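You operate a simulated robot arm through the tools that you are given. There is no shell and no other tool.

Carry out the task below with a simulated robot arm. There is one attempt and no reset: what you move stays moved.

JOB
Put things in order on the top of the green side table. At the end: the red driver stands where the cream driver stood; the teal duct stands where the grey teal-banded duct (marked "5") stood; the smooth teal wheel stands where the teal duct stood; the cream driver stands where the smooth teal wheel stood; the grey teal-banded duct stands on top of the low white box; whatever was shut is shut again. Leave all else as you found it, and nothing knocked over.

The check looks at the end state, three seconds after you hand in, the way a careful person would. Anything else that was tipped, shoved, dropped, spilled or broken makes it a failure.

ROBOT AND FRAMES
A 7-joint arm with a two-finger parallel gripper, fixed in place. Base frame: the origin is at the foot of the arm, x ahead of it, y to its left, z up; the work surface is at about z = 0. Readings come in m, degrees, newtons and seconds.
With the tool pointing down near the work surface it reaches from about 0.24 to 0.62 m from the base axis. Its first joint turns from -66.0 to 66.0 degrees. Payload 2.6 kg.
The TCP is the grasp point between the finger pads, 0.03 m short of the fingertips. In the tool frame z runs along the fingers and y along their closing line. The gripper opens to 0.094 m. The fingers are 0.028 m wide and 0.01 m thick; the gripper's body (0.05 by 0.096 m) begins 0.055 m behind the TCP.
Orientation is told as [roll, pitch, yaw] about the base's x, y, z axes, in that order, counted from this pose: with the fingers straight down and closing along the base's y, the tool's x points along the base's -x, its y along +y and its z along -z.

CONTROLS
- The arm moves only by the tool send_rows. Its argument "steps" is a list that holds one entry, the list of rows, each a list of 7 numbers: the turn, a rotation vector about the tool's x, y, z in degrees, then the shift along the tool's x, y, z in cm, then the gripper command, from -1 (fully open) to 1 (shut), values between in proportion. In form: [[[rx, ry, rz, tx, ty, tz, jaw], ...]]. A call has 1 to 20 rows; each row shifts and turns the commanded pose from where the row before left it, along the tool's axes as they then stand. Each row takes 0.2 s and may step no farther than 0.05 m and 8.6 degrees from the row before; otherwise, or with a gripper value out of range, the whole call is refused. A pose out of reach is approached as far as the arm can. The call stops where the force on the tool passes 40 N (or 10 N more than at its start, if that is more) or the arm is blocked; 0.2 s more then pass. The fingers move at their own pace (about 0.072 m/s each) and stop on an object; they squeeze with about 34 N. The grip force told is the motor's: it shows also when the fingers shut on nothing. Time passes only in rows, and 0.2 s behind the last, so rows that do not move let the fingers close. It gives the time, the measured TCP pose, the force on the tool (base axes), the opening and the grip force at its end, in the units of the frame above (readings bear some noise), with the torque about the TCP (base axes, N m) and any sound that the robot's microphone picked up.
- Cameras (640 x 400 px; columns grow to the right, rows downward): "scene" is fixed at [0.023, 0.4217, 0.5669]; the picture's right is [-0.87, -0.50, 0.00], its down [-0.27, 0.47, -0.84] and it looks along [0.42, -0.73, -0.54] (base axes); focal length 328 px, centre (320, 200). "wrist" rides on the gripper at [0.076, 0.014, -0.103] in the tool frame; the picture's right is [-0.18, 0.98, 0.00], its down [-0.75, -0.14, -0.64] and it looks along [-0.63, -0.12, 0.77] (tool axes); focal length 243 px, centre (320, 200). There is no depth. A picture from a camera that has moved, and an enlarged one, comes with that camera's place and axes in the base frame and with its lens.
- grab_frame(camera): a new picture of that camera. The clock stands still meanwhile.
- zoom(camera, box): a new picture of the part [left, top, right, bottom] of that camera's present view, enlarged. The clock stands still meanwhile.
- finish_job(): hands the job in; it is judged then, once.

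Places have to be worked out from the pictures, the camera data and where the tool is seen. Open the gripper and draw the arm clear of the work before you hand the job in, unless the task says otherwise.

The tools are called after "Emit:" as a command line: name --argument value ..., lists and objects as JSON in quotes. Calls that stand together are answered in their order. send_rows: Moves the arm, as the interface text tells. Its arguments: {"type":"object","properties":{"steps":{"type":"array","items":{"type":"array","items":{"type":"array","items":{"type":"number"}}}}},"required":["steps"]} The other tools are called the same way: grab_frame (camera) takes a picture; zoom (camera, box) takes an enlarged picture of a part of a camera's view; finish_job () hands the job in.

At the start:

```text
clock: 0.0
eef_pos: [0.3463, -0.0399, 0.3351]
tcp_rot: [0.0, 0.0, -0.1]
ft_force: [-0.5, -0.2, -0.6]
torque: [0.01, 0.04, -0.02]
width: 0.0941
gripper_force: 0.0
```

scene: 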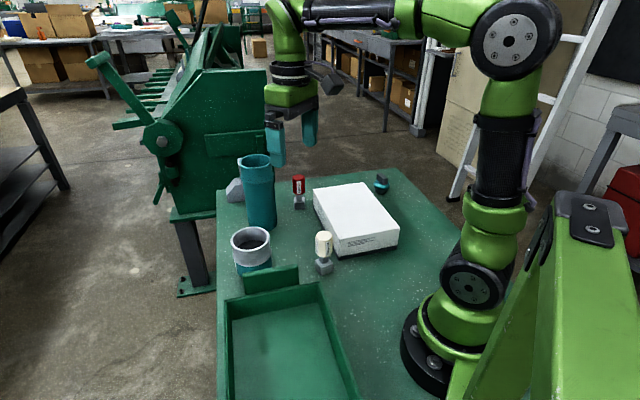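
wrist: 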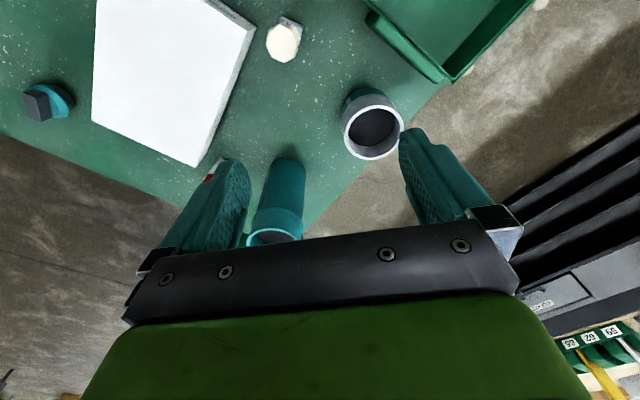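

I start by looking closer at the objects on the table in both views.

Emit:
zoom --camera "scene" --box '[210, 140, 430, 280]'

Emit:
zoom --camera "scene" --box '[200, 220, 420, 400]'

Emit:
zoom --camera "wrist" --box '[0, 0, 540, 250]'

```text
2.86 times, centred on (320, 210) of scene
camera zoom: at [0.023, 0.4217, 0.5669], right [-0.87, -0.5, 0.0], down [-0.27, 0.47, -0.84], along [0.42, -0.73, -0.54], focal length 938 px, centre (320, 171)
```

zoom: 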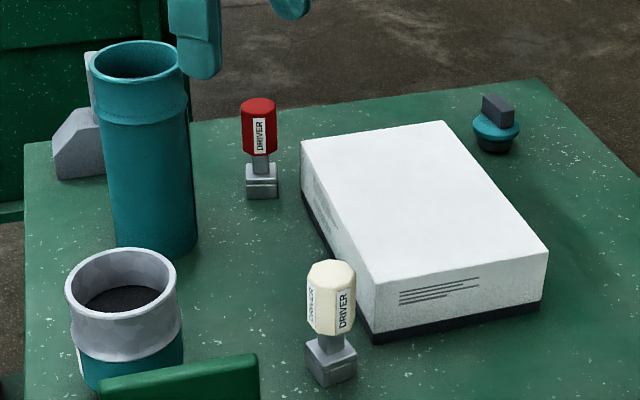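

```text
2.22 times, centred on (310, 310) of scene
camera zoom: at [0.023, 0.4217, 0.5669], right [-0.87, -0.5, 0.0], down [-0.27, 0.47, -0.84], along [0.42, -0.73, -0.54], focal length 729 px, centre (342, -44)
```

zoom: 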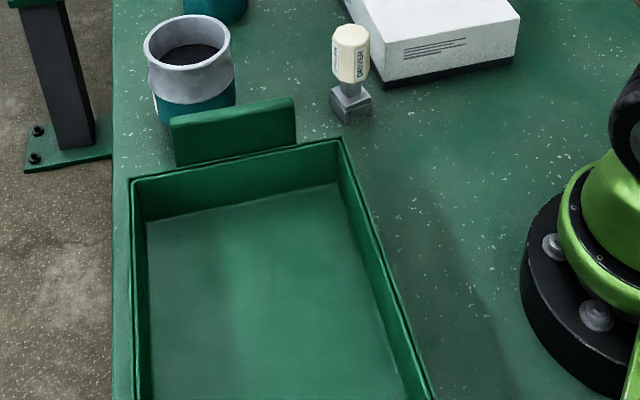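

```text
1.19 times, centred on (270, 125) of wrist
camera zoom: at [0.2702, -0.0265, 0.437], right [0.18, 0.98, 0.0], down [0.75, -0.14, 0.64], along [0.63, -0.12, -0.77], focal length 288 px, centre (379, 289)
```

zoom: 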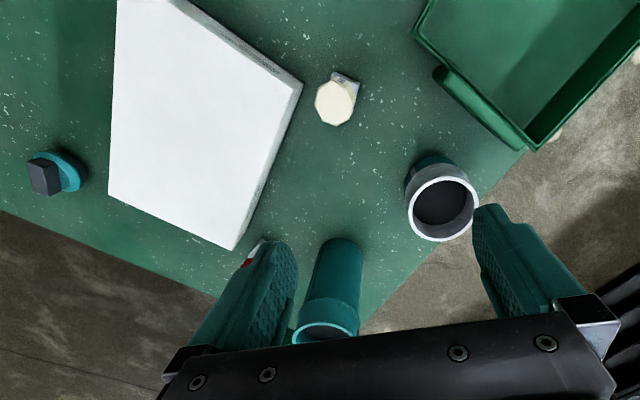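

The objects are now roughly located: cream driver near (0.30,-0.08), red driver near (0.50,-0.28), teal duct near (0.54,-0.15), grey duct near (0.45,0.0), wheel near (0.31,-0.49), and box centre near (0.315,-0.27). I zoom in further to refine these and to check what each thing is made of.

Emit:
zoom --camera "scene" --box '[215, 145, 315, 210]'

Emit:
zoom --camera "scene" --box '[215, 215, 345, 297]'

Emit:
zoom --camera "scene" --box '[345, 165, 425, 215]'

Emit:
zoom --camera "wrist" --box '[230, 70, 430, 195]'

```text
6.15 times, centred on (265, 178) of scene
camera zoom: at [0.023, 0.4217, 0.5669], right [-0.87, -0.5, 0.0], down [-0.27, 0.47, -0.84], along [0.42, -0.73, -0.54], focal length 2020 px, centre (658, 338)
```

zoom: 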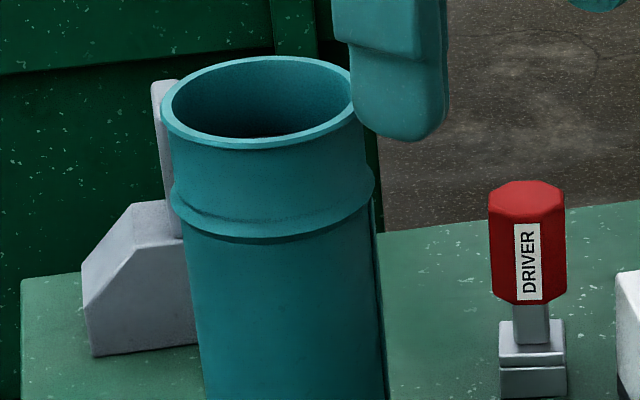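

```text
4.88 times, centred on (280, 256) of scene
camera zoom: at [0.023, 0.4217, 0.5669], right [-0.87, -0.5, 0.0], down [-0.27, 0.47, -0.84], along [0.42, -0.73, -0.54], focal length 1601 px, centre (515, -73)
```

zoom: 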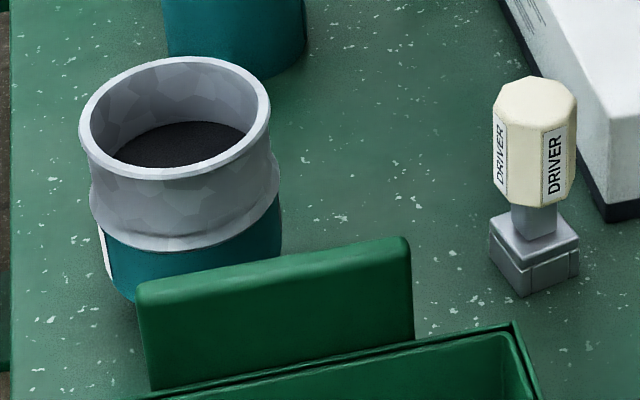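

```text
8.00 times, centred on (385, 190) of scene
camera zoom: at [0.023, 0.4217, 0.5669], right [-0.87, -0.5, 0.0], down [-0.27, 0.47, -0.84], along [0.42, -0.73, -0.54], focal length 2626 px, centre (-200, 280)
```

zoom: 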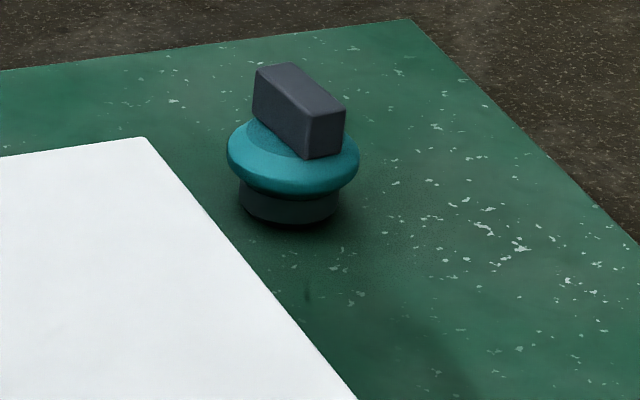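

```text
3.20 times, centred on (330, 132) of wrist
camera zoom: at [0.2702, -0.0265, 0.437], right [0.18, 0.98, 0.0], down [0.75, -0.14, 0.64], along [0.63, -0.12, -0.77], focal length 776 px, centre (288, 416)
```

zoom: 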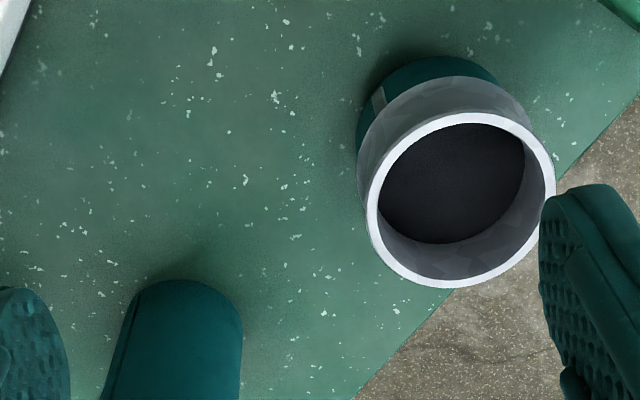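

The views show that the wheel has a grey block handle on top, and that both ducts are open at the top. I hover over the cream driver for a closer wrist view so I can triangulate its position.

Emit:
send_rows --steps '[[[0, 0, 0, 2.5, -1.75, 1.5, -1], [0, 0, 0, 2.5, -1.75, 1.5, -1], [0, 0, 0, 0, 0, 0, -1]]]'

Emit:
grab_frame --camera "wrist"

Emit:
grab_frame --camera "scene"

```text
clock: 0.8
eef_pos: [0.2953, -0.0742, 0.3032]
tcp_rot: [0.1, 0.1, -0.1]
ft_force: [0.2, -0.6, -0.2]
torque: [-0.03, -0.03, 0.02]
width: 0.0939
gripper_force: 0.1
```

```text
taken
camera wrist: at [0.2197, -0.0613, 0.4063], right [0.18, 0.98, 0.0], down [0.75, -0.14, 0.64], along [0.63, -0.12, -0.77], focal length 243 px, centre (320, 200)
```

wrist: 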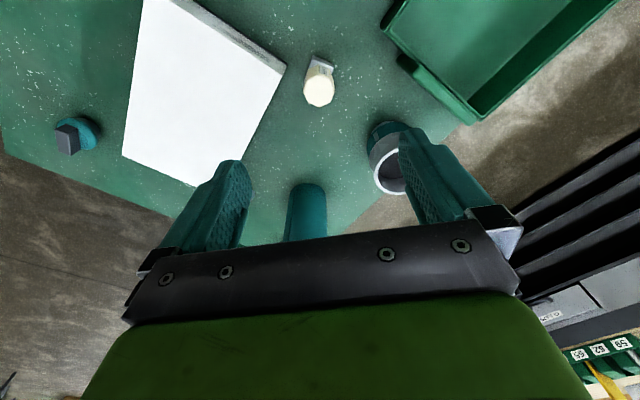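

```text
taken
```

scene: 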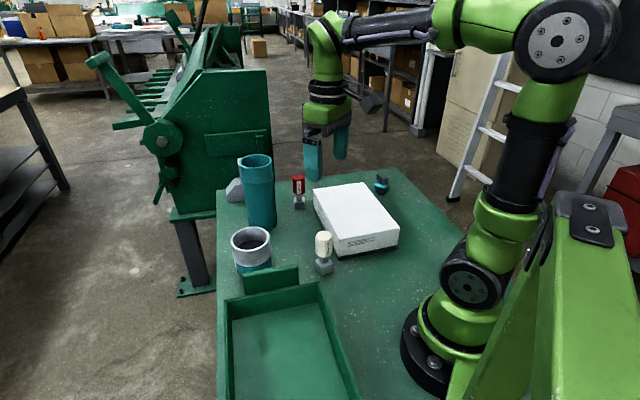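

The gripper is now above the cream driver, and the teal duct's rim is unobstructed in the scene view. I zoom in on the ducts, drivers and wheel for measurement.

Emit:
zoom --camera "scene" --box '[215, 145, 315, 210]'

Emit:
zoom --camera "scene" --box '[215, 190, 315, 255]'

Emit:
zoom --camera "wrist" --box '[250, 20, 410, 120]'

Emit:
zoom --camera "wrist" --box '[20, 80, 180, 180]'

```text
6.15 times, centred on (265, 178) of scene
camera zoom: at [0.023, 0.4217, 0.5669], right [-0.87, -0.5, 0.0], down [-0.27, 0.47, -0.84], along [0.42, -0.73, -0.54], focal length 2020 px, centre (658, 338)
```

zoom: 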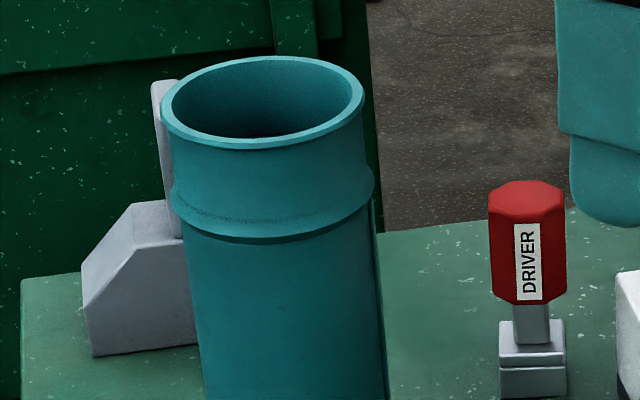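

```text
6.15 times, centred on (265, 222) of scene
camera zoom: at [0.023, 0.4217, 0.5669], right [-0.87, -0.5, 0.0], down [-0.27, 0.47, -0.84], along [0.42, -0.73, -0.54], focal length 2020 px, centre (658, 62)
```

zoom: 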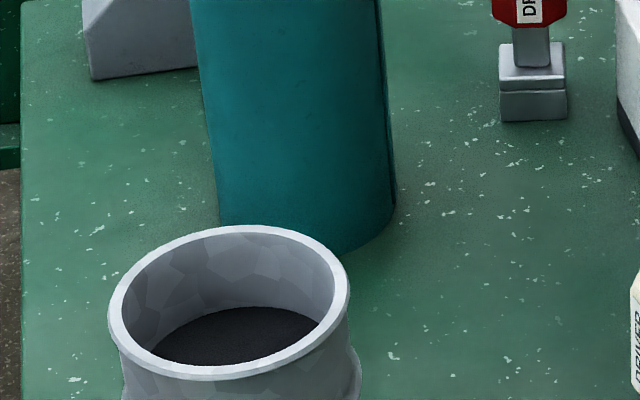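

```text
4.00 times, centred on (330, 70) of wrist
camera zoom: at [0.2197, -0.0613, 0.4063], right [0.18, 0.98, 0.0], down [0.75, -0.14, 0.64], along [0.63, -0.12, -0.77], focal length 970 px, centre (280, 720)
```

zoom: 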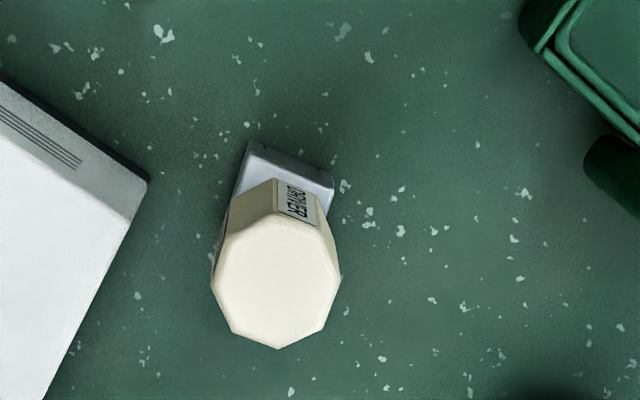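

```text
4.00 times, centred on (100, 130) of wrist
camera zoom: at [0.2197, -0.0613, 0.4063], right [0.18, 0.98, 0.0], down [0.75, -0.14, 0.64], along [0.63, -0.12, -0.77], focal length 970 px, centre (1200, 480)
```

zoom: 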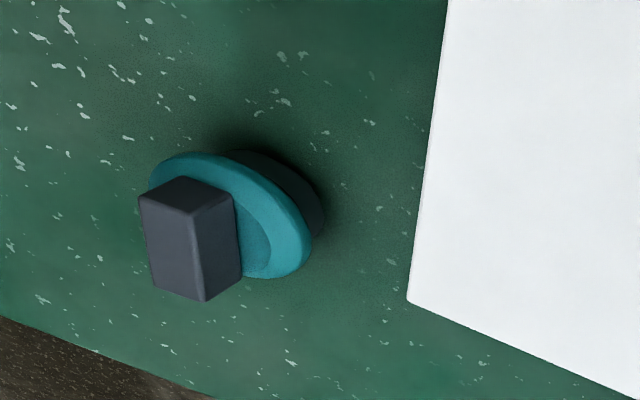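

Triangulated positions: cream driver at (0.300,-0.078), top at 0.108. Teal duct at (0.543,-0.152), height about 0.197. Grey duct at about (0.427,0.021), height about 0.115. I hover above the grey duct to check its centre and diameter.

Emit:
send_rows --steps '[[[0, 0, 0, -3.3, 2.38, 1.0, -1], [0, 0, 0, -3.3, 2.38, 1.0, -1], [0, 0, 0, -3.3, 2.38, 1.0, -1], [0, 0, 0, -3.3, 2.38, 1.0, -1], [0, 0, 0, 0, 0, 0, -1]]]'

Emit:
grab_frame --camera "wrist"

Emit:
grab_frame --camera "scene"

```text
clock: 2.0
eef_pos: [0.4305, 0.0196, 0.262]
tcp_rot: [0.1, -0.1, -0.1]
ft_force: [-0.3, 0.6, 0.7]
torque: [0.01, -0.02, 0.01]
width: 0.0943
gripper_force: 0.0
```

```text
taken
camera wrist: at [0.3534, 0.034, 0.3653], right [0.18, 0.98, 0.0], down [0.75, -0.14, 0.64], along [0.63, -0.12, -0.77], focal length 243 px, centre (320, 200)
```

wrist: 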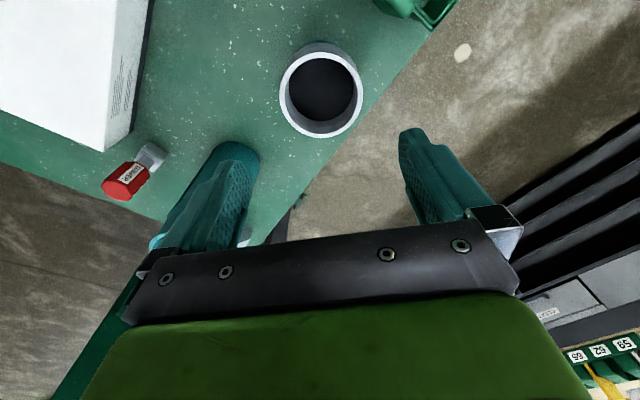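

```text
taken
```

scene: 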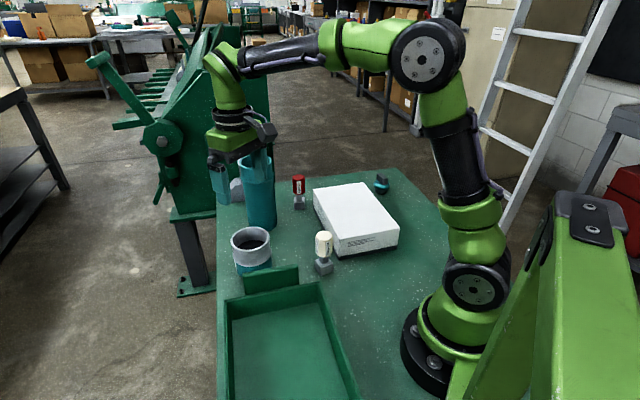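

Emit:
zoom --camera "wrist" --box '[250, 30, 410, 130]'

Emit:
zoom --camera "wrist" --box '[90, 120, 250, 220]'

Emit:
zoom --camera "wrist" --box '[340, 0, 480, 60]'

```text
4.00 times, centred on (330, 80) of wrist
camera zoom: at [0.3534, 0.034, 0.3653], right [0.18, 0.98, 0.0], down [0.75, -0.14, 0.64], along [0.63, -0.12, -0.77], focal length 970 px, centre (280, 680)
```

zoom: 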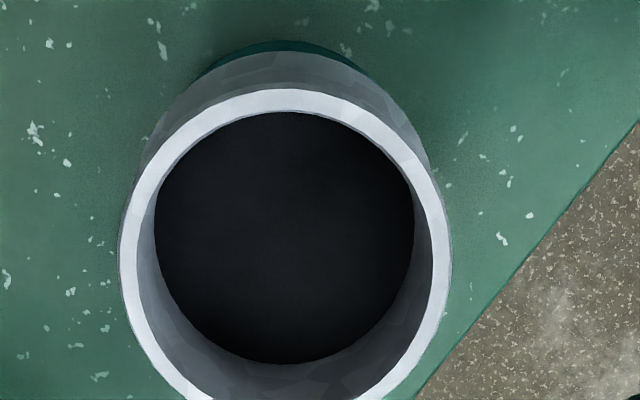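

```text
4.00 times, centred on (170, 170) of wrist
camera zoom: at [0.3534, 0.034, 0.3653], right [0.18, 0.98, 0.0], down [0.75, -0.14, 0.64], along [0.63, -0.12, -0.77], focal length 970 px, centre (920, 320)
```

zoom: 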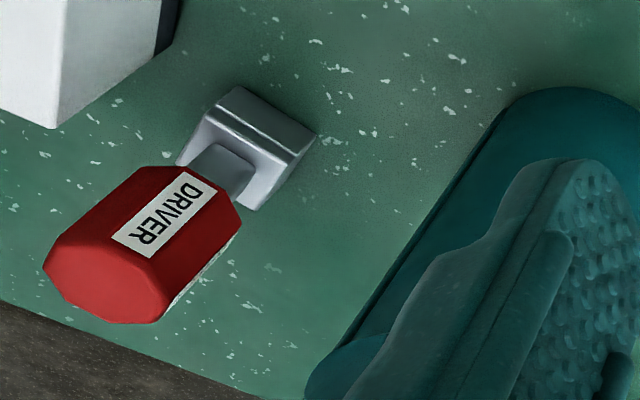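

```text
4.57 times, centred on (410, 30) of wrist
camera zoom: at [0.3534, 0.034, 0.3653], right [0.18, 0.98, 0.0], down [0.75, -0.14, 0.64], along [0.63, -0.12, -0.77], focal length 1109 px, centre (-91, 977)
```

zoom: 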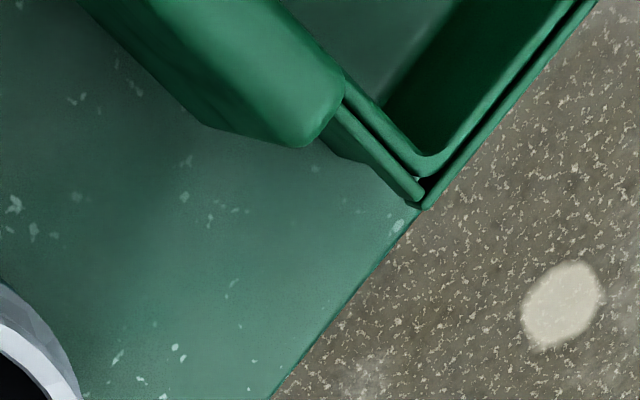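

The grey duct rim is centred at (0.4276, 0.0213), rim z about 0.115, with an outer diameter of about 0.083–0.087, so it fits between the open fingers. I centre on it, descend to just above the rim, and check the alignment.

Emit:
send_rows --steps '[[[0, 0, 0, 0.3, 0.16, 3.0, -1], [0, 0, 0, 0, 0, 3.0, -1], [0, 0, 0, 0, 0, 3.0, -1], [0, 0, 0, 0, 0, 0.7, -1], [0, 0, 0, 0, 0, 0, -1]]]'

Emit:
grab_frame --camera "wrist"

Emit:
zoom --camera "scene" --box '[190, 170, 330, 258]'

```text
clock: 3.2
eef_pos: [0.4275, 0.0207, 0.1661]
tcp_rot: [-0.1, 0.1, -0.1]
ft_force: [0.2, 0.1, 0.6]
torque: [-0.02, 0.01, 0.02]
width: 0.0937
gripper_force: 0.0
```

```text
taken
camera wrist: at [0.3503, 0.0346, 0.2689], right [0.18, 0.98, 0.0], down [0.75, -0.14, 0.64], along [0.63, -0.12, -0.77], focal length 243 px, centre (320, 200)
```

wrist: 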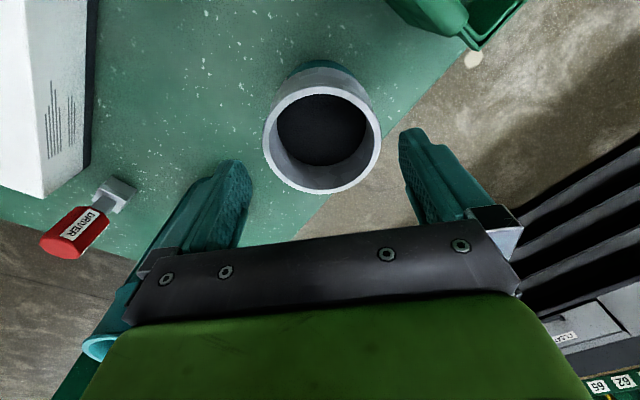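

```text
4.55 times, centred on (260, 214) of scene
camera zoom: at [0.023, 0.4217, 0.5669], right [-0.87, -0.5, 0.0], down [-0.27, 0.47, -0.84], along [0.42, -0.73, -0.54], focal length 1492 px, centre (593, 136)
```

zoom: 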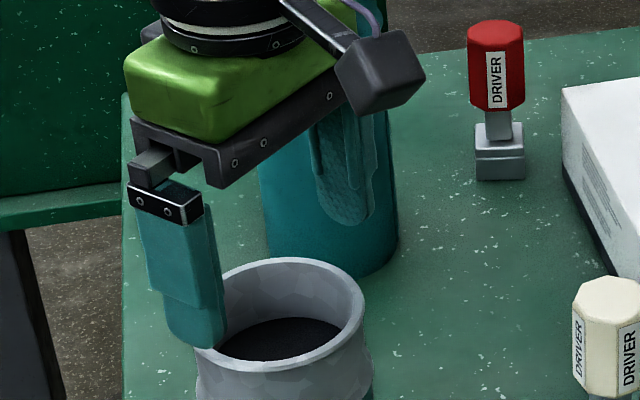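

Rim centre re-measured at (0.4255–0.4275, 0.0217), diameter about 0.0825, and the fingers straddle it evenly. I nudge y by +0.8 mm and descend around the duct in small steps.

Emit:
send_rows --steps '[[[0, 0, 0, 0.07, 0.08, 1.5, -1], [0, 0, 0, 0, 0, 1.5, -1], [0, 0, 0, 0, 0, 1.5, -1], [0, 0, 0, 0, 0, 1.5, -1], [0, 0, 0, 0, 0, 1.5, -1], [0, 0, 0, 0, 0, 1.4, -1], [0, 0, 0, 0, 0, 0, -1]]]'

Emit:
grab_frame --camera "wrist"

Emit:
zoom --camera "scene" --box '[190, 190, 330, 278]'

```text
clock: 4.8
eef_pos: [0.4259, 0.0228, 0.0779]
tcp_rot: [0.0, -0.1, 0.0]
ft_force: [-1.1, -0.5, 0.3]
torque: [-0.03, 0.01, -0.04]
width: 0.094
gripper_force: 0.0
```

```text
taken
camera wrist: at [0.3487, 0.0361, 0.1806], right [0.18, 0.98, 0.0], down [0.75, -0.14, 0.64], along [0.63, -0.12, -0.77], focal length 243 px, centre (320, 200)
```

wrist: 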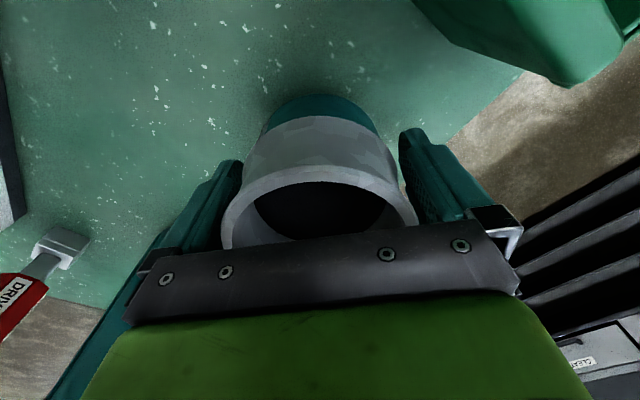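

```text
4.55 times, centred on (260, 234) of scene
camera zoom: at [0.023, 0.4217, 0.5669], right [-0.87, -0.5, 0.0], down [-0.27, 0.47, -0.84], along [0.42, -0.73, -0.54], focal length 1492 px, centre (593, 46)
```

zoom: 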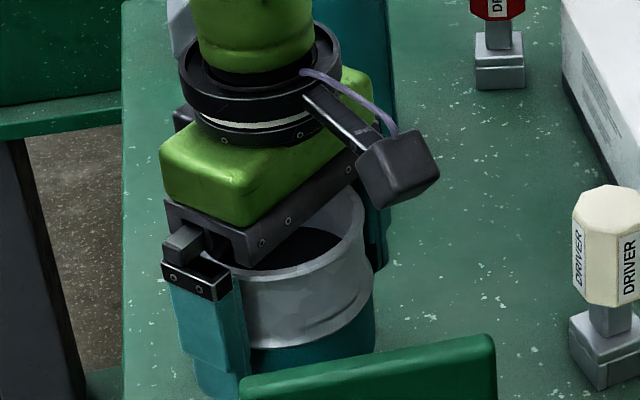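

The fingers straddle the duct at bead height with no contact force. I close the gripper and hold.

Emit:
send_rows --steps '[[[0, 0, 0, 0, 0, 0, 1], [0, 0, 0, 0, 0, 0, 1], [0, 0, 0, 0, 0, 0, 1], [0, 0, 0, 0, 0, 0, 1]]]'

Emit:
grab_frame --camera "wrist"

```text
clock: 5.8
eef_pos: [0.4244, 0.022, 0.079]
tcp_rot: [0.1, -0.1, 0.0]
ft_force: [0.2, 0.1, 0.8]
torque: [0.01, 0.05, 0.0]
width: 0.0827
gripper_force: 34.3
```

```text
taken
camera wrist: at [0.3486, 0.0361, 0.1807], right [0.18, 0.98, 0.0], down [0.75, -0.14, 0.64], along [0.63, -0.12, -0.77], focal length 243 px, centre (320, 200)
```

wrist: 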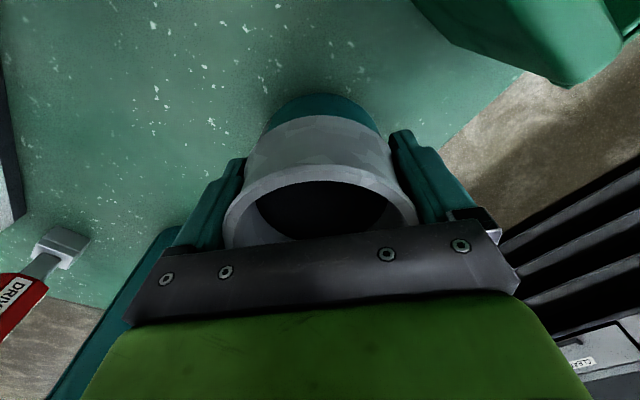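

Gripped at a width of 0.0827, so the duct's diameter is about 0.083. I lift slowly by a few centimetres to check the weight and the hold.

Emit:
send_rows --steps '[[[0, 0, 0, 0, 0, -1, 1], [0, 0, 0, 0, 0, -1, 1], [0, 0, 0, 0, 0, -1.5, 1], [0, 0, 0, 0, 0, -1.5, 1], [0, 0, 0, 0, 0, 0, 1], [0, 0, 0, 0, 0, 0, 1]]]'

Emit:
grab_frame --camera "wrist"

Emit:
grab_frame --camera "scene"

```text
clock: 7.2
eef_pos: [0.4249, 0.023, 0.1295]
tcp_rot: [0.0, 0.0, 0.0]
ft_force: [-0.7, -0.6, -1.4]
torque: [-0.01, 0.05, 0.04]
width: 0.0825
gripper_force: 34.5
```

```text
taken
camera wrist: at [0.349, 0.0366, 0.2314], right [0.18, 0.98, 0.0], down [0.75, -0.14, 0.64], along [0.63, -0.12, -0.77], focal length 243 px, centre (320, 200)
```

wrist: 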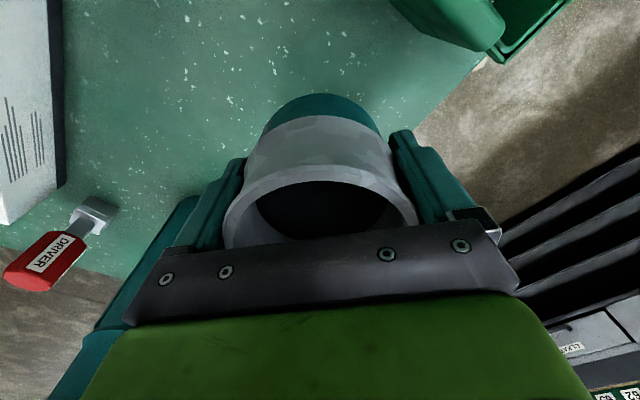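

```text
taken
```

scene: 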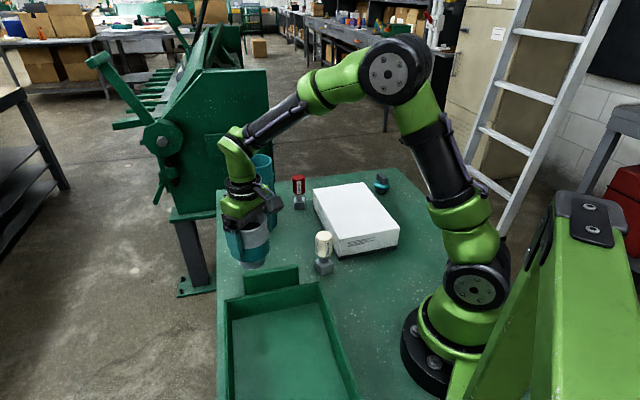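

The duct is held steadily and is light. I raise it and carry it above the box, keeping high over the cream driver.

Emit:
send_rows --steps '[[[0, 0, 0, 0, 0, -3, 1], [0, 0, 0, 0, 0, -3, 1], [0, 0, 0, 0, 0, -3, 1], [0, 0, 0, 1.1, -2.9, 0, 1], [0, 0, 0, 1.1, -2.9, 0, 1], [0, 0, 0, 1.1, -2.9, 0, 1], [0, 0, 0, 1.1, -2.9, 0, 1], [0, 0, 0, 1.1, -2.9, 0, 1], [0, 0, 0, 1.1, -2.9, 0, 1], [0, 0, 0, 1.1, -2.9, 0, 1], [0, 0, 0, 1.1, -2.9, 0, 1], [0, 0, 0, 1.1, -2.9, 0, 1], [0, 0, 0, 1.1, -2.9, 0, 1], [0, 0, 0, 0, 0, 0, 1]]]'

Emit:
grab_frame --camera "wrist"

Emit:
grab_frame --camera "scene"

```text
clock: 10.2
eef_pos: [0.3152, -0.2671, 0.2182]
tcp_rot: [0.1, 0.0, 0.0]
ft_force: [-0.7, -0.3, -2.6]
torque: [-0.01, 0.01, 0.0]
width: 0.0825
gripper_force: 34.1
```

```text
taken
camera wrist: at [0.2387, -0.2531, 0.3212], right [0.18, 0.98, 0.0], down [0.75, -0.14, 0.64], along [0.63, -0.12, -0.77], focal length 243 px, centre (320, 200)
```

wrist: 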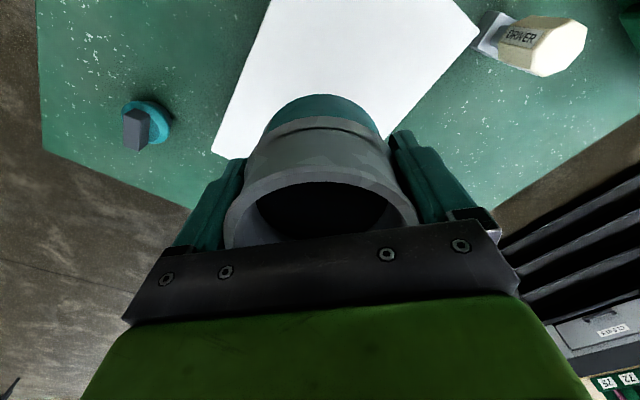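

```text
taken
```

scene: 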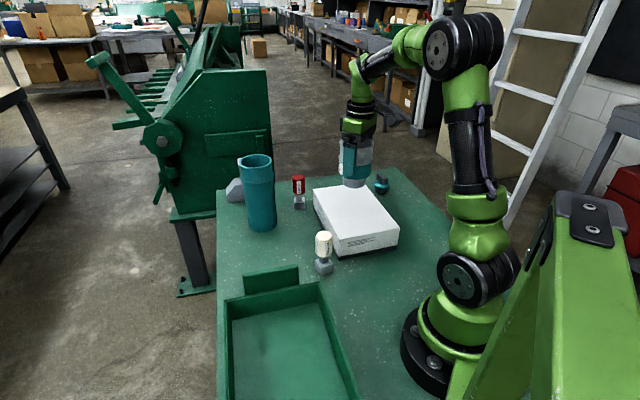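

Box centre confirmed near (0.317,-0.265), and the duct hangs above it. Its bottom should meet the box top at a TCP height of about 0.145. I lower it to just above that.

Emit:
send_rows --steps '[[[0, 0, 0, 0, 0, 2, 1], [0, 0, 0, 0, 0, 2, 1], [0, 0, 0, 0, 0, 1.8, 1], [0, 0, 0, 0, 0, 0, 1], [0, 0, 0, 0, 0, 0, 1]]]'

Emit:
zoom --camera "scene" --box '[290, 150, 430, 238]'

Emit:
grab_frame --camera "wrist"

```text
clock: 11.4
eef_pos: [0.3147, -0.2676, 0.1591]
tcp_rot: [0.0, 0.1, 0.0]
ft_force: [0.0, -0.2, -2.4]
torque: [-0.07, 0.02, 0.0]
width: 0.0823
gripper_force: 34.0
```

```text
4.55 times, centred on (360, 194) of scene
camera zoom: at [0.023, 0.4217, 0.567], right [-0.87, -0.5, 0.0], down [-0.27, 0.47, -0.84], along [0.42, -0.73, -0.54], focal length 1492 px, centre (138, 227)
```

zoom: 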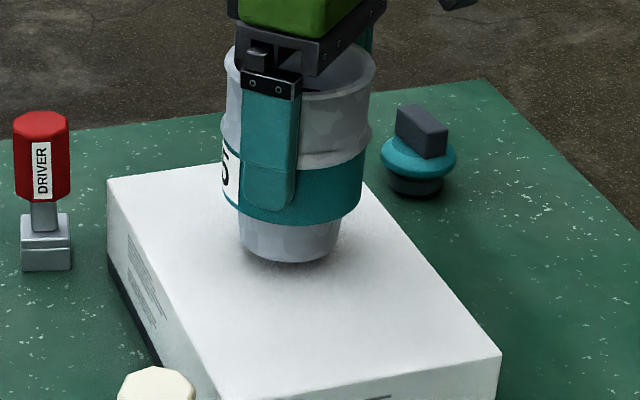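

```text
taken
camera wrist: at [0.2382, -0.2542, 0.2623], right [0.18, 0.98, 0.0], down [0.75, -0.14, 0.64], along [0.63, -0.12, -0.77], focal length 243 px, centre (320, 200)
```

wrist: 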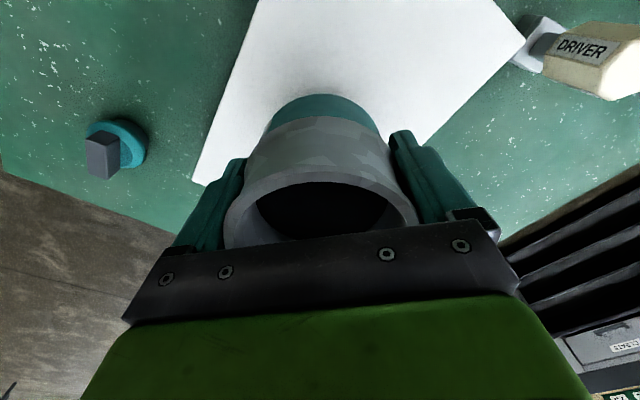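

The duct sits upright just above the box top. I lower in 2–3 mm steps until I feel contact.

Emit:
send_rows --steps '[[[0, 0, 0, 0, 0, 0.4, 1], [0, 0, 0, 0, 0, 0.3, 1], [0, 0, 0, 0, 0, 0.2, 1], [0, 0, 0, 0, 0, 0, 1]]]'

Emit:
zoom --camera "scene" --box '[320, 160, 400, 210]'

```text
clock: 12.4
eef_pos: [0.3131, -0.2677, 0.1516]
tcp_rot: [0.0, 0.1, -0.1]
ft_force: [0.4, 0.3, -2.2]
torque: [0.0, 0.02, 0.01]
width: 0.0826
gripper_force: 33.9
```

```text
8.00 times, centred on (360, 185) of scene
camera zoom: at [0.023, 0.4217, 0.567], right [-0.87, -0.5, 0.0], down [-0.27, 0.47, -0.84], along [0.42, -0.73, -0.54], focal length 2626 px, centre (0, 320)
```

zoom: 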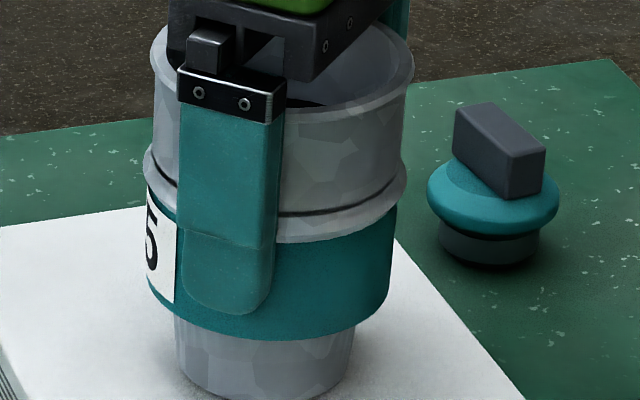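

No contact yet, so I continue down in 2 mm steps.

Emit:
send_rows --steps '[[[0, 0, 0, 0, 0, 0.2, 1], [0, 0, 0, 0, 0, 0.2, 1], [0, 0, 0, 0, 0, 0.1, 1], [0, 0, 0, 0, 0, 0, 1]]]'

```text
clock: 13.4
eef_pos: [0.3144, -0.2681, 0.1481]
tcp_rot: [-0.1, -0.2, 0.0]
ft_force: [-4.4, 4.7, 19.8]
torque: [-0.07, 0.29, -0.05]
width: 0.0823
gripper_force: 34.0
```

Contact is made at about 20 N, so the duct is seated on the box. I ease back 1 mm, then open the gripper.

Emit:
send_rows --steps '[[[0, 0, 0, 0, 0, -0.12, 1], [0, 0, 0, 0, 0, 0, 1]]]'

Emit:
zoom --camera "scene" --box '[310, 150, 410, 212]'

```text
clock: 14.0
eef_pos: [0.3152, -0.2682, 0.1468]
tcp_rot: [-0.1, -0.1, 0.1]
ft_force: [1.9, -0.4, 11.7]
torque: [-0.29, -0.34, 0.08]
width: 0.0825
gripper_force: 33.8
```

```text
6.40 times, centred on (360, 181) of scene
camera zoom: at [0.023, 0.4217, 0.5669], right [-0.87, -0.5, 0.0], down [-0.27, 0.47, -0.84], along [0.42, -0.73, -0.54], focal length 2101 px, centre (64, 322)
```

zoom: 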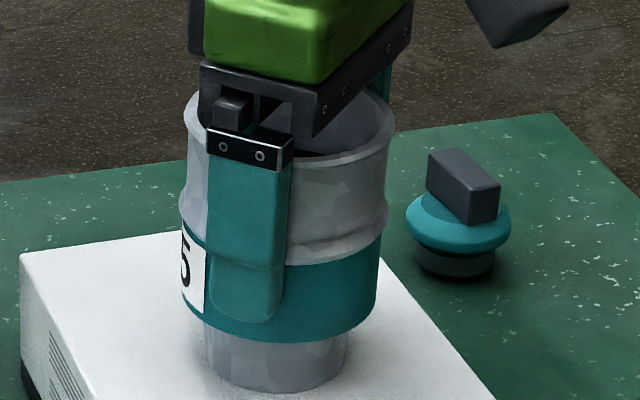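

The duct stands upright on the box. I open the gripper fully and then retract straight up.

Emit:
send_rows --steps '[[[0, 0, 0, 0, 0, 0, 0.7], [0, 0, 0, 0, 0, 0, -1], [0, 0, 0, 0, 0, 0, -1], [0, 0, 0, 0, 0, 0, -1]]]'

Emit:
grab_frame --camera "wrist"

Emit:
zoom --camera "scene" --box '[310, 150, 410, 212]'

```text
clock: 15.0
eef_pos: [0.3147, -0.2692, 0.1475]
tcp_rot: [0.0, 0.0, 0.1]
ft_force: [0.5, 0.5, -0.3]
torque: [-0.02, -0.03, -0.01]
width: 0.0938
gripper_force: 0.1
```

```text
taken
camera wrist: at [0.238, -0.2544, 0.2502], right [0.18, 0.98, 0.0], down [0.75, -0.14, 0.64], along [0.63, -0.12, -0.77], focal length 243 px, centre (320, 200)
```

wrist: 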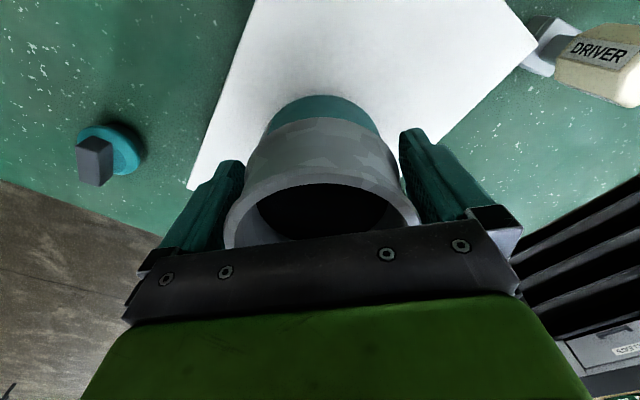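

```text
6.40 times, centred on (360, 181) of scene
camera zoom: at [0.023, 0.4217, 0.5669], right [-0.87, -0.5, 0.0], down [-0.27, 0.47, -0.84], along [0.42, -0.73, -0.54], focal length 2101 px, centre (64, 322)
```

zoom: 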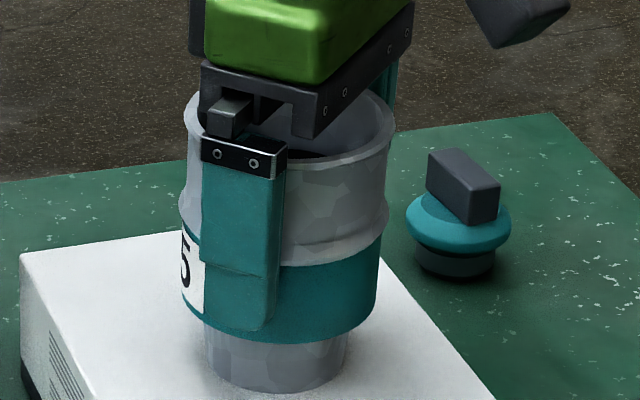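

It is released and standing. I retract straight up slowly, then look.

Emit:
send_rows --steps '[[[0, 0, 0, 0, 0, -1, -1], [0, 0, 0, 0, 0, -2, -1], [0, 0, 0, 0, 0, -2, -1], [0, 0, 0, 0, 0, -3, -1], [0, 0, 0, 0, 0, -3, -1], [0, 0, 0, 0, 0, -3, -1], [0, 0, 0, 0, 0, 0, -1]]]'

Emit:
grab_frame --camera "wrist"

Emit:
grab_frame --camera "scene"

```text
clock: 16.6
eef_pos: [0.314, -0.2669, 0.2875]
tcp_rot: [-0.1, 0.0, 0.0]
ft_force: [-0.3, -0.3, 0.4]
torque: [0.04, -0.01, 0.01]
width: 0.0941
gripper_force: 0.1
```

```text
taken
camera wrist: at [0.2385, -0.2532, 0.3906], right [0.18, 0.98, 0.0], down [0.75, -0.14, 0.64], along [0.63, -0.12, -0.77], focal length 243 px, centre (320, 200)
```

wrist: 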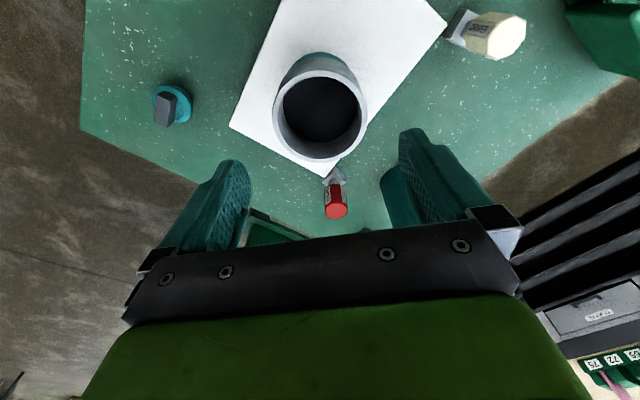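

```text
taken
```

scene: 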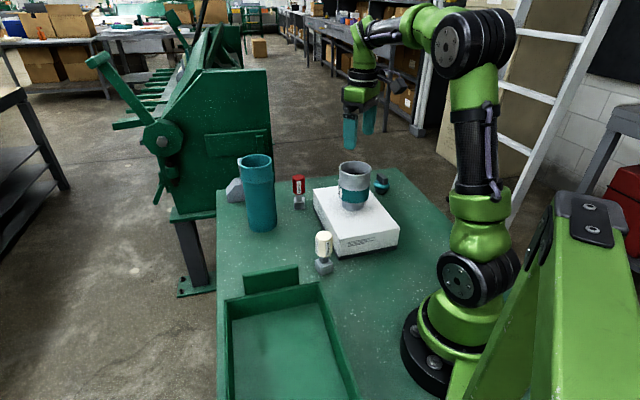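

The grey duct stands on the box. I zoom in to measure the red driver and the wheel from this viewpoint.

Emit:
zoom --camera "wrist" --box '[260, 140, 420, 240]'

Emit:
zoom --camera "wrist" --box '[120, 60, 248, 140]'

Emit:
zoom --camera "scene" --box '[290, 145, 410, 220]'

```text
4.00 times, centred on (340, 190) of wrist
camera zoom: at [0.2385, -0.2532, 0.3906], right [0.18, 0.98, 0.0], down [0.75, -0.14, 0.64], along [0.63, -0.12, -0.77], focal length 970 px, centre (240, 240)
```

zoom: 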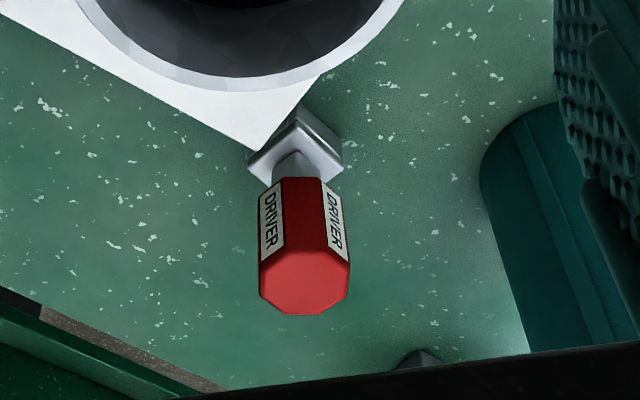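

```text
5.00 times, centred on (184, 100) of wrist
camera zoom: at [0.2385, -0.2532, 0.3906], right [0.18, 0.98, 0.0], down [0.75, -0.14, 0.64], along [0.63, -0.12, -0.77], focal length 1213 px, centre (1000, 700)
```

zoom: 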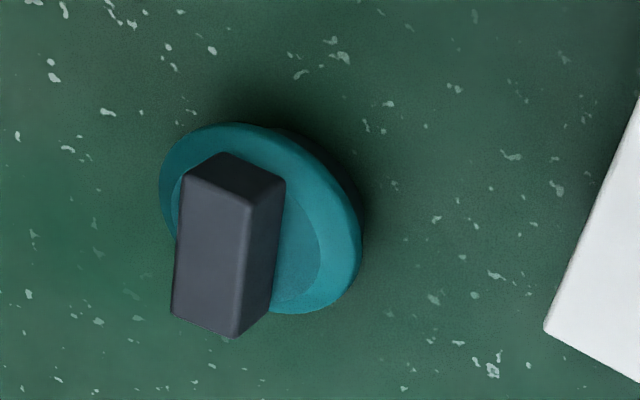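

```text
5.33 times, centred on (350, 182) of scene
camera zoom: at [0.023, 0.4217, 0.5669], right [-0.87, -0.5, 0.0], down [-0.27, 0.47, -0.84], along [0.42, -0.73, -0.54], focal length 1750 px, centre (160, 293)
```

zoom: 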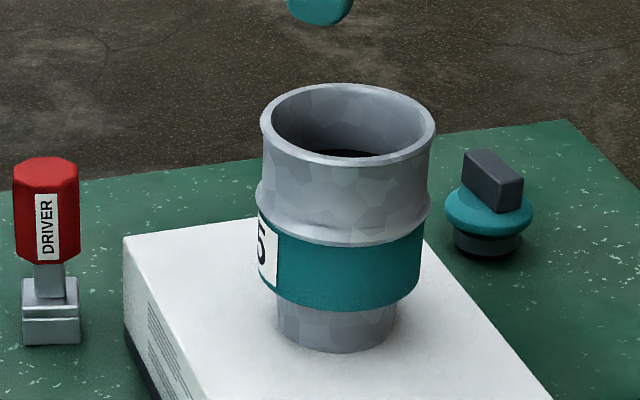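

The red driver is at about (0.497,-0.2755). The wheel is at about (0.318,-0.493), with its grip block's long axis at about -37°. Next is the teal duct, so I hover over it.

Emit:
send_rows --steps '[[[0, 0, 0, -3.27, 1.64, 0, -1], [0, 0, 0, -3.27, 1.64, 0, -1], [0, 0, 0, -3.27, 1.64, 0, -1], [0, 0, 0, -3.27, 1.64, 0, -1], [0, 0, 0, -3.27, 1.64, 0, -1], [0, 0, 0, -3.27, 1.64, 0, -1], [0, 0, 0, -3.27, 1.64, 0, -1], [0, 0, 0, 0, 0, 0, -1]]]'

Emit:
grab_frame --camera "wrist"

Emit:
grab_frame --camera "scene"

```text
clock: 18.4
eef_pos: [0.5359, -0.1555, 0.287]
tcp_rot: [0.0, 0.0, 0.0]
ft_force: [-0.4, 0.1, -0.2]
torque: [-0.02, -0.01, 0.04]
width: 0.094
gripper_force: 0.1
out of reach, approached as far as the arm can: row 7
```

```text
taken
camera wrist: at [0.4597, -0.1422, 0.3894], right [0.18, 0.98, 0.0], down [0.75, -0.14, 0.64], along [0.63, -0.12, -0.77], focal length 243 px, centre (320, 200)
```

wrist: 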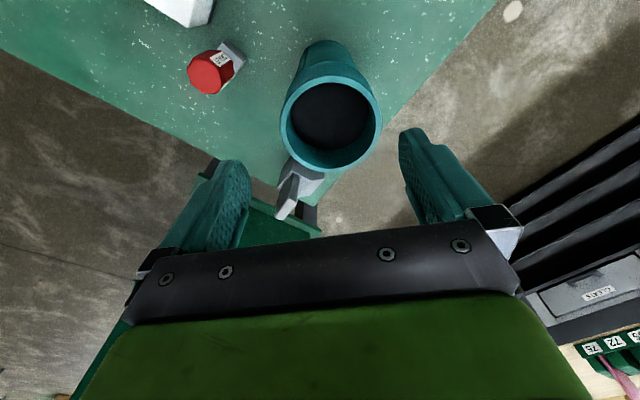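

```text
taken
```

scene: 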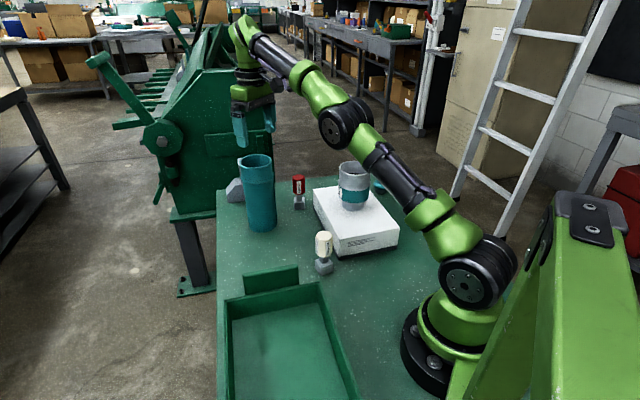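

The arm's reach is limited at this height, but the duct is in view. I zoom in to measure its rim and the grey part behind it.

Emit:
zoom --camera "wrist" --box '[250, 30, 442, 150]'

Emit:
zoom --camera "wrist" --box '[200, 80, 424, 220]'

Emit:
zoom --camera "wrist" --box '[170, 0, 298, 80]'

```text
3.33 times, centred on (346, 90) of wrist
camera zoom: at [0.4597, -0.1422, 0.3894], right [0.18, 0.98, 0.0], down [0.75, -0.14, 0.64], along [0.63, -0.12, -0.77], focal length 809 px, centre (233, 567)
```

zoom: 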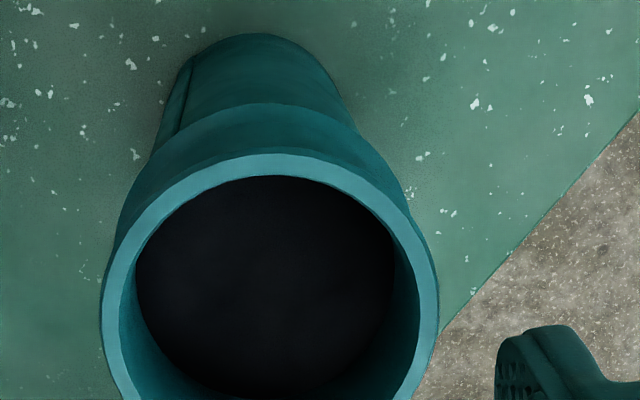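

```text
2.86 times, centred on (312, 150) of wrist
camera zoom: at [0.4597, -0.1422, 0.3894], right [0.18, 0.98, 0.0], down [0.75, -0.14, 0.64], along [0.63, -0.12, -0.77], focal length 693 px, centre (343, 343)
```

zoom: 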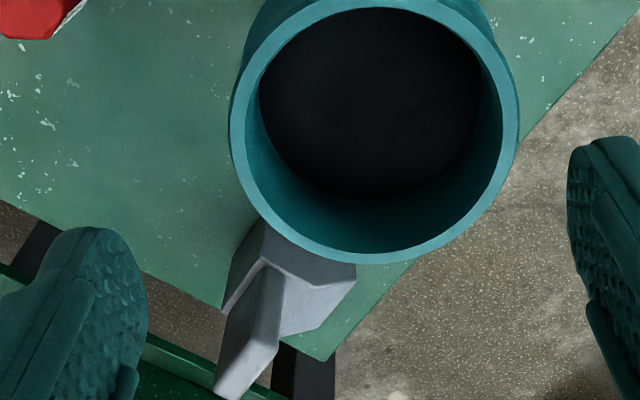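

```text
5.00 times, centred on (234, 40) of wrist
camera zoom: at [0.4597, -0.1422, 0.3894], right [0.18, 0.98, 0.0], down [0.75, -0.14, 0.64], along [0.63, -0.12, -0.77], focal length 1213 px, centre (750, 1000)
```

zoom: 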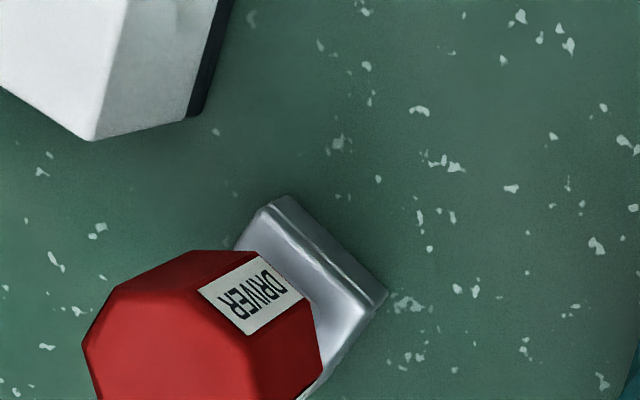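

The teal duct's rim is centred near (0.5425,-0.149), z about 0.20, with a diameter of about 0.0835. I come down to just above the rim, where the reach is better, and check the alignment.

Emit:
send_rows --steps '[[[0, 0, 0, 0, 0.25, 2, -1], [0, 0, 0, 0, 0, 1.8, -1], [0, 0, 0, 0, 0, 0, -1]]]'

Emit:
grab_frame --camera "wrist"

Emit:
zoom --camera "scene" --box '[190, 90, 330, 178]'

```text
clock: 19.2
eef_pos: [0.5374, -0.1534, 0.2495]
tcp_rot: [0.0, 0.0, 0.1]
ft_force: [0.9, 0.4, 0.3]
torque: [0.03, -0.02, 0.0]
width: 0.0941
gripper_force: 0.0
```

```text
taken
camera wrist: at [0.4606, -0.1393, 0.3524], right [0.18, 0.98, 0.0], down [0.75, -0.14, 0.64], along [0.63, -0.12, -0.77], focal length 243 px, centre (320, 200)
```

wrist: 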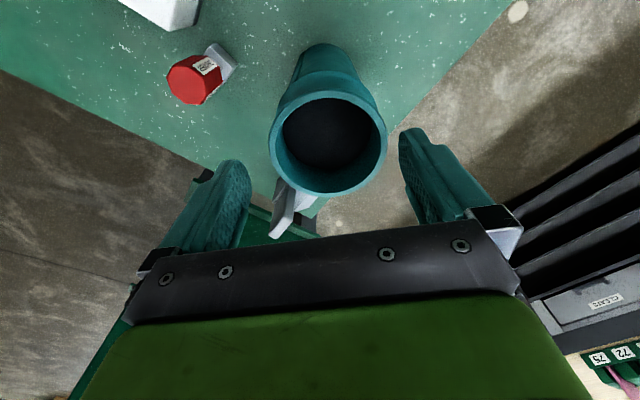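

```text
4.55 times, centred on (260, 134) of scene
camera zoom: at [0.023, 0.4217, 0.5669], right [-0.87, -0.5, 0.0], down [-0.27, 0.47, -0.84], along [0.42, -0.73, -0.54], focal length 1492 px, centre (593, 500)
```

zoom: 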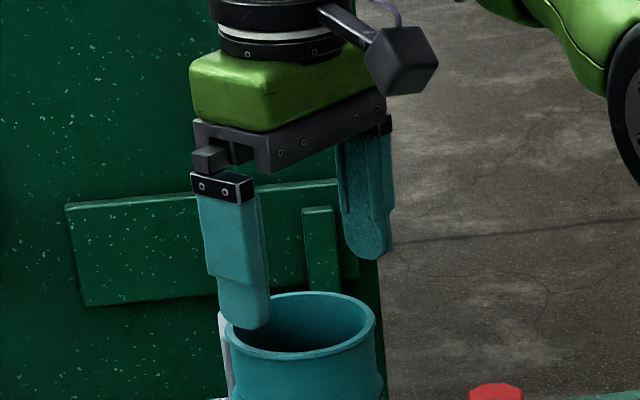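

The rim centre reads (0.543,-0.150), while the gripper is at (0.5366,-0.1533). I shift to centre and drop 8 mm, staying above the rim, then recheck.

Emit:
send_rows --steps '[[[0, 0, 0, -0.3, 0.2, 0.5, -1], [0, 0, 0, -0.3, 0.17, 0.3, -1], [0, 0, 0, 0, 0, 0, -1]]]'

Emit:
zoom --camera "wrist" --box '[160, 60, 480, 260]'

Emit:
zoom --camera "scene" --box '[190, 100, 330, 188]'

```text
clock: 20.0
eef_pos: [0.5421, -0.151, 0.2408]
tcp_rot: [0.0, 0.0, 0.1]
ft_force: [-0.7, -0.5, 0.0]
torque: [0.03, 0.04, 0.02]
width: 0.0941
gripper_force: 0.1
```

```text
2.00 times, centred on (320, 160) of wrist
camera zoom: at [0.4655, -0.1359, 0.3435], right [0.18, 0.98, 0.0], down [0.75, -0.14, 0.64], along [0.63, -0.12, -0.77], focal length 485 px, centre (320, 280)
```

zoom: 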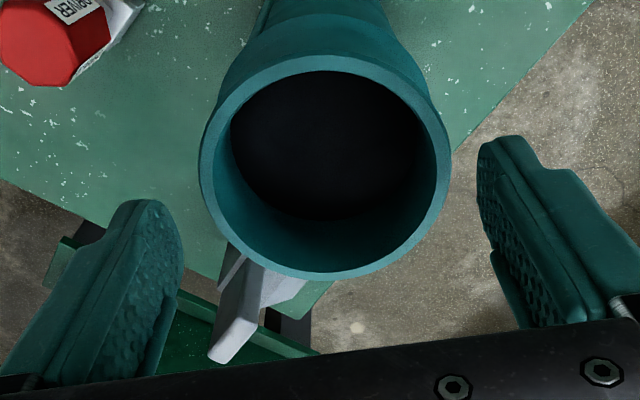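

```text
4.55 times, centred on (260, 144) of scene
camera zoom: at [0.023, 0.4217, 0.5669], right [-0.87, -0.5, 0.0], down [-0.27, 0.47, -0.84], along [0.42, -0.73, -0.54], focal length 1492 px, centre (593, 454)
```

zoom: 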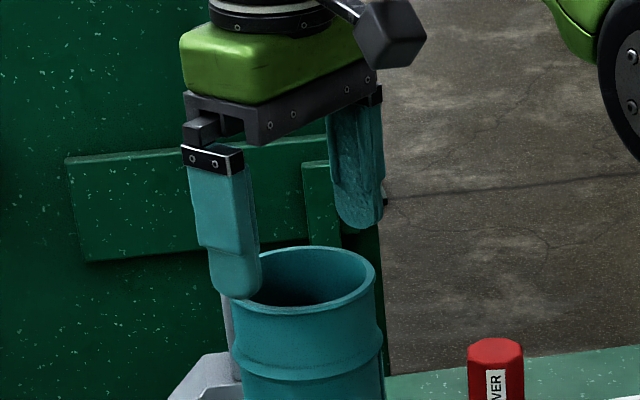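

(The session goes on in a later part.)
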